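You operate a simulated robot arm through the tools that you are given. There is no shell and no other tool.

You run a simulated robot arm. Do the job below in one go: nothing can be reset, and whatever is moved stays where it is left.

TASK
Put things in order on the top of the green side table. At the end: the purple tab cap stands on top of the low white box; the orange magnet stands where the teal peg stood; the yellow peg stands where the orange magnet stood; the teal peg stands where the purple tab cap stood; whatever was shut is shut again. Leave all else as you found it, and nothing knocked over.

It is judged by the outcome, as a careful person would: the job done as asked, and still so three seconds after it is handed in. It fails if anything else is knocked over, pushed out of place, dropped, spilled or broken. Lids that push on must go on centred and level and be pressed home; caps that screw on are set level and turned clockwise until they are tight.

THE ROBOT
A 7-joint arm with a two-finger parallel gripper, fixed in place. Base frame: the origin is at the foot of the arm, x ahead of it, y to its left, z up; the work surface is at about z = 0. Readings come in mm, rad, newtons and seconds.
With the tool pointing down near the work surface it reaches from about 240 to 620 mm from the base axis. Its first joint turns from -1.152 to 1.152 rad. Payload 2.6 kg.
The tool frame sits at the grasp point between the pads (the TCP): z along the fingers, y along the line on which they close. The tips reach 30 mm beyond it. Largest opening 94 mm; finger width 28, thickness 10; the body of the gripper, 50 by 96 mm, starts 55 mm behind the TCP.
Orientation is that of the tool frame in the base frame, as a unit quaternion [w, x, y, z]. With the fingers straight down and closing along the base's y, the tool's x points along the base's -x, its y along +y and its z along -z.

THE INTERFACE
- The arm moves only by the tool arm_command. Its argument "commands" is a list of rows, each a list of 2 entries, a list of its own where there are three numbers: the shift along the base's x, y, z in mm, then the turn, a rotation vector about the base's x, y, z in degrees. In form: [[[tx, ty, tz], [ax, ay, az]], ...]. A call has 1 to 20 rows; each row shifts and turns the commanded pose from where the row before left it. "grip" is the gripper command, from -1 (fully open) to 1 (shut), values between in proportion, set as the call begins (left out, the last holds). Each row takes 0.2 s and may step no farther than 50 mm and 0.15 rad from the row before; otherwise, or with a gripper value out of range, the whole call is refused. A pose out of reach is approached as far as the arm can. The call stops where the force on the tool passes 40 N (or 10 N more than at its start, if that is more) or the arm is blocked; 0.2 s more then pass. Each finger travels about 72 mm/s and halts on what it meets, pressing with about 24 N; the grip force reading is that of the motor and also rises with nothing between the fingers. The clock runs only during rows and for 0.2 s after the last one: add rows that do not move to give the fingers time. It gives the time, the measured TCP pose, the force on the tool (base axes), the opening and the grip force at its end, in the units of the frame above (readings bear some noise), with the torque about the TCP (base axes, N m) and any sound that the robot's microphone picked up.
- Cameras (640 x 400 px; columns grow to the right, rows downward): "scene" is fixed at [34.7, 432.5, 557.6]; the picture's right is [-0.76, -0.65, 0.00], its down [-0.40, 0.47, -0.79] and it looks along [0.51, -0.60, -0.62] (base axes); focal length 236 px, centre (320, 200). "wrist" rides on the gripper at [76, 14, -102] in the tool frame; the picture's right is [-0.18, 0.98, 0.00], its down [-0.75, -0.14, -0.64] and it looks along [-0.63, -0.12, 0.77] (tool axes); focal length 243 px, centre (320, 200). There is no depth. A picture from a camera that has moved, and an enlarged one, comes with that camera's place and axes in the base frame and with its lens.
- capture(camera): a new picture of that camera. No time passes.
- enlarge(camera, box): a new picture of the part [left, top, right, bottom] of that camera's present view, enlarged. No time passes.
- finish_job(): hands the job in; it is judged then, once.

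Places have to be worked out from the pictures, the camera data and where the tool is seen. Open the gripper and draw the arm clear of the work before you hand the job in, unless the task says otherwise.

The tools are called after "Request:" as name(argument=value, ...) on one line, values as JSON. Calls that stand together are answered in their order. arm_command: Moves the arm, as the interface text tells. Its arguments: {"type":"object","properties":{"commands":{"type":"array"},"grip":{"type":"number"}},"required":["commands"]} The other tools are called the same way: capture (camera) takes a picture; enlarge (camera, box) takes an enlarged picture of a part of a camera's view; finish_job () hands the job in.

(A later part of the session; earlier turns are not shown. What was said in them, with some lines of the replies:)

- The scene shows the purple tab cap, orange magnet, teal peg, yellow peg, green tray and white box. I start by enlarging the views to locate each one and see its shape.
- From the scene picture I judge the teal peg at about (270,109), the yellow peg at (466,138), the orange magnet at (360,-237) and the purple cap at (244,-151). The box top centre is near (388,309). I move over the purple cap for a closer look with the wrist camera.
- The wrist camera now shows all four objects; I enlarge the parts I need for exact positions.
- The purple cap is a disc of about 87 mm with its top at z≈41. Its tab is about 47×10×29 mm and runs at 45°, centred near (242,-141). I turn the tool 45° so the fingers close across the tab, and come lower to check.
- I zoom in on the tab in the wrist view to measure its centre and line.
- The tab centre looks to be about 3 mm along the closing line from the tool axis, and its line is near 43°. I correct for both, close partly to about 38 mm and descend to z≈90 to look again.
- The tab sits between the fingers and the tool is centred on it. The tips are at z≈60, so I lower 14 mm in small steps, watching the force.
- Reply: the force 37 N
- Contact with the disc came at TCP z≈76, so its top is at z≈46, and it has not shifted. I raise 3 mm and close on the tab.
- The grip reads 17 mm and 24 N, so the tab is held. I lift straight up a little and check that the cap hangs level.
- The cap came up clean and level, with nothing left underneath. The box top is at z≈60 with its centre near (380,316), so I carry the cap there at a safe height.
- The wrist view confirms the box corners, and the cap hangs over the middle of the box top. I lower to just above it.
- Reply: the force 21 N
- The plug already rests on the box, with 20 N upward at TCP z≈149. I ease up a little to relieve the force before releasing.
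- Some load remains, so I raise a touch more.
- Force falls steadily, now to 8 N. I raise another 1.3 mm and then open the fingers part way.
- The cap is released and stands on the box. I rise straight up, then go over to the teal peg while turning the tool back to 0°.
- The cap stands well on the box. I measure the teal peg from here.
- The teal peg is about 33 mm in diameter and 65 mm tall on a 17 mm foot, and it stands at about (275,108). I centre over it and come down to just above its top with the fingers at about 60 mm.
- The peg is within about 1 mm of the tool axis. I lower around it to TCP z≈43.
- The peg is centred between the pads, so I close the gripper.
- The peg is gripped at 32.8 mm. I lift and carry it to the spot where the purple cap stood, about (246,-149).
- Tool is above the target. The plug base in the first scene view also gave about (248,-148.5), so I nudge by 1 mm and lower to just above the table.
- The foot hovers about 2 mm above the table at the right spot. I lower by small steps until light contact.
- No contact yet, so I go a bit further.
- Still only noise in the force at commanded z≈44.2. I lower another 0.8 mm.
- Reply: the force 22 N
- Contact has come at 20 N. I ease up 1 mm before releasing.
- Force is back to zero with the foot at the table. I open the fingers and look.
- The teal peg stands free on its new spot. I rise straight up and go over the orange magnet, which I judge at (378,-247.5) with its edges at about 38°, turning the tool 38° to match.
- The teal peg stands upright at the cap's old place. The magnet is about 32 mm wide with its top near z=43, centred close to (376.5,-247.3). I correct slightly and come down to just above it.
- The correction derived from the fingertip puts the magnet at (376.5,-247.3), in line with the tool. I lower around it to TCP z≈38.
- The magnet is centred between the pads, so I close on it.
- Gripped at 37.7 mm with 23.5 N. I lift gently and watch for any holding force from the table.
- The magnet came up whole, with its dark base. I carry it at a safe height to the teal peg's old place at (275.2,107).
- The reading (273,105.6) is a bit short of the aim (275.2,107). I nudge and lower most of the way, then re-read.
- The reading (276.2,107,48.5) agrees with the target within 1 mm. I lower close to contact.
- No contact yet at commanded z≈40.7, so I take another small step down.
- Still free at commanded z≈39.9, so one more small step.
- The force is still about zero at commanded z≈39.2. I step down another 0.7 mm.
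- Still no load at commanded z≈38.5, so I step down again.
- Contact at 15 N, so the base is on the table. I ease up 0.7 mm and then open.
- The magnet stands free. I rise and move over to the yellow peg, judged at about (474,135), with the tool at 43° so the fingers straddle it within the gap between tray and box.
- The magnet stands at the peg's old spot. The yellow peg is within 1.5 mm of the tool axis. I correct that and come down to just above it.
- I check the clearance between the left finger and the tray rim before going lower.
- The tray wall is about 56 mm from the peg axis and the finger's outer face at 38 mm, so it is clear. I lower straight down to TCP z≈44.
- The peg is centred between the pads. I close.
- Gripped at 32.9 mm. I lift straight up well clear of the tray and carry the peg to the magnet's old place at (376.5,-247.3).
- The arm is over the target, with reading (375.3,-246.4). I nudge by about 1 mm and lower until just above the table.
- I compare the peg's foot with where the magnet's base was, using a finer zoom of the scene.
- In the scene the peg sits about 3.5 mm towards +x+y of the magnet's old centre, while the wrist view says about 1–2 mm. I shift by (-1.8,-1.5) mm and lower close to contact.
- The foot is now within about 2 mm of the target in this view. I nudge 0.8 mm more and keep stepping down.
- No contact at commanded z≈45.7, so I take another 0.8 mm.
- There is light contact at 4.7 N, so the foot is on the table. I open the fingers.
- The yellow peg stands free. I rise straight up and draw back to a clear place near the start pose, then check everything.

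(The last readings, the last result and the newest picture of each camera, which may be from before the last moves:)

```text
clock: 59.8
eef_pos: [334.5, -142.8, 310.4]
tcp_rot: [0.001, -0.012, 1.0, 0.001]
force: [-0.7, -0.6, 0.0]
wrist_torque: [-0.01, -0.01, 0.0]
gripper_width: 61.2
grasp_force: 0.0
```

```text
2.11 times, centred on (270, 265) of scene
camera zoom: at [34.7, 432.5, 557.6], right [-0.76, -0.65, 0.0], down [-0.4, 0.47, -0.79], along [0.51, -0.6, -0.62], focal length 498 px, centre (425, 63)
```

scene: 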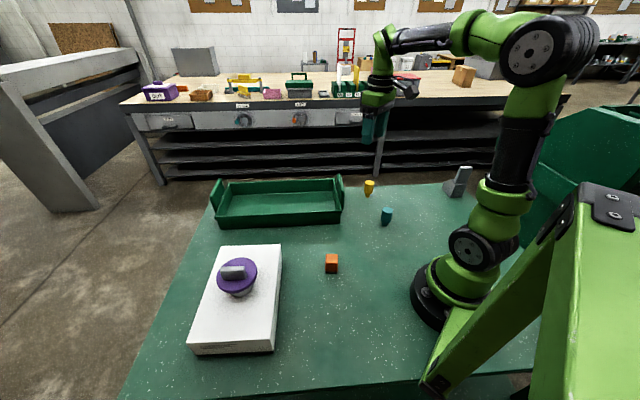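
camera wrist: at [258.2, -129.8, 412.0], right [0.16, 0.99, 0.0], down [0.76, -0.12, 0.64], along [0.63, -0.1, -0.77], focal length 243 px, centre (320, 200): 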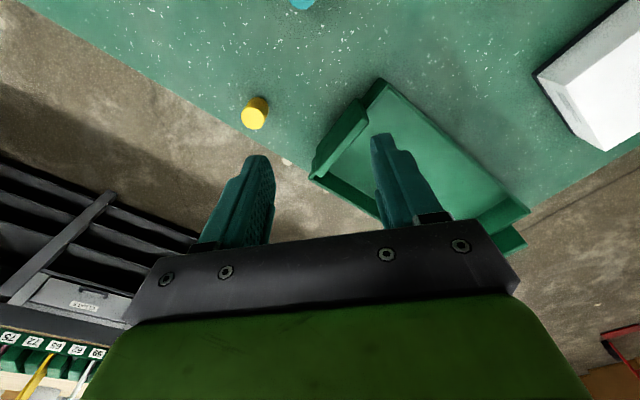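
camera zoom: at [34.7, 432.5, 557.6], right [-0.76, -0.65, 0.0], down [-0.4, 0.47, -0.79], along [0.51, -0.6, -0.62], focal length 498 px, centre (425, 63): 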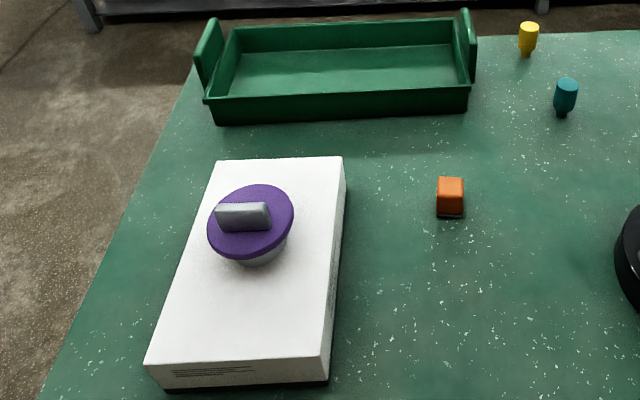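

All four objects stand where asked. I check that the box and tray have not moved, using the same zoom as at the start, and open the gripper fully.

Request:
arm_command(commands=[[[0, 0, 0], [0, 0, 0]], [[0, 0, 0], [0, 0, 0]], [[0, 0, 0], [0, 0, 0]]], grip=-1)

Request:
enlarge(camera="scene", box=[160, 220, 320, 370])

Request:
enlarge(camera="scene", box=[180, 150, 500, 350])

```text
clock: 60.6
eef_pos: [333.4, -142.1, 310.2]
tcp_rot: [0.0, -0.013, 1.0, 0.0]
force: [0.1, -0.5, -0.2]
wrist_torque: [0.01, 0.01, 0.02]
gripper_width: 94.1
grasp_force: 0.0
```

```text
2.67 times, centred on (240, 295) of scene
camera zoom: at [34.7, 432.5, 557.6], right [-0.76, -0.65, 0.0], down [-0.4, 0.47, -0.79], along [0.51, -0.6, -0.62], focal length 630 px, centre (533, -53)
```

zoom: 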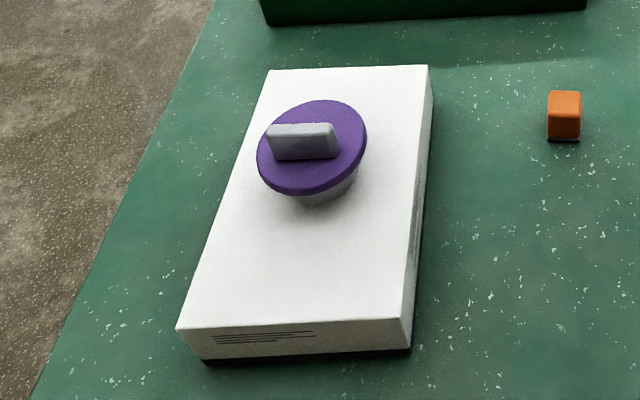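

```text
2.00 times, centred on (340, 250) of scene
camera zoom: at [34.7, 432.5, 557.6], right [-0.76, -0.65, 0.0], down [-0.4, 0.47, -0.79], along [0.51, -0.6, -0.62], focal length 473 px, centre (280, 100)
```

zoom: 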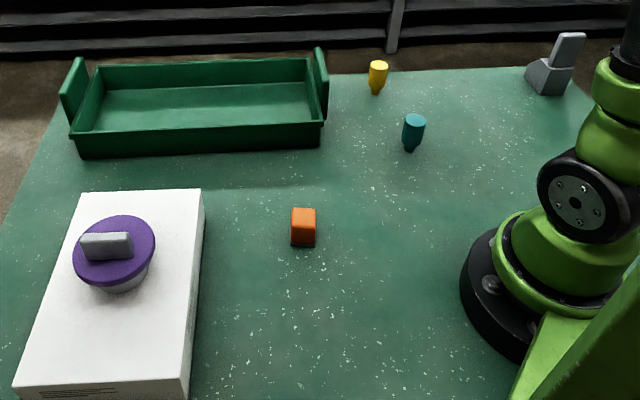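

The box corners, the tray and the grey stand match the first pictures. The cap stands level on the box, the magnet, yellow peg and teal peg stand on their new spots, and nothing needed shutting. The gripper is open and clear, so I hand the job in.

Request:
finish_job()

```text
The job is handed in.
```

I finished the job and handed it in. In the last pictures everything stands where you asked:

- **Purple tab cap:** on top of the low white box, roughly mid-width and towards the tray end, and level.
- **Teal peg:** where the purple cap stood.
- **Orange magnet:** where the teal peg stood.
- **Yellow peg:** where the orange magnet stood.

I judge each of the last three to be within about 2 to 3 mm of the old spot. I worked that out from the pictures and have no independent check on it.

The white box, the tray and the grey stand look unmoved compared with the first pictures, and nothing was knocked over. I saw nothing that needed opening, so there was nothing to shut again. The gripper was fully open and clear of the work when I handed in.
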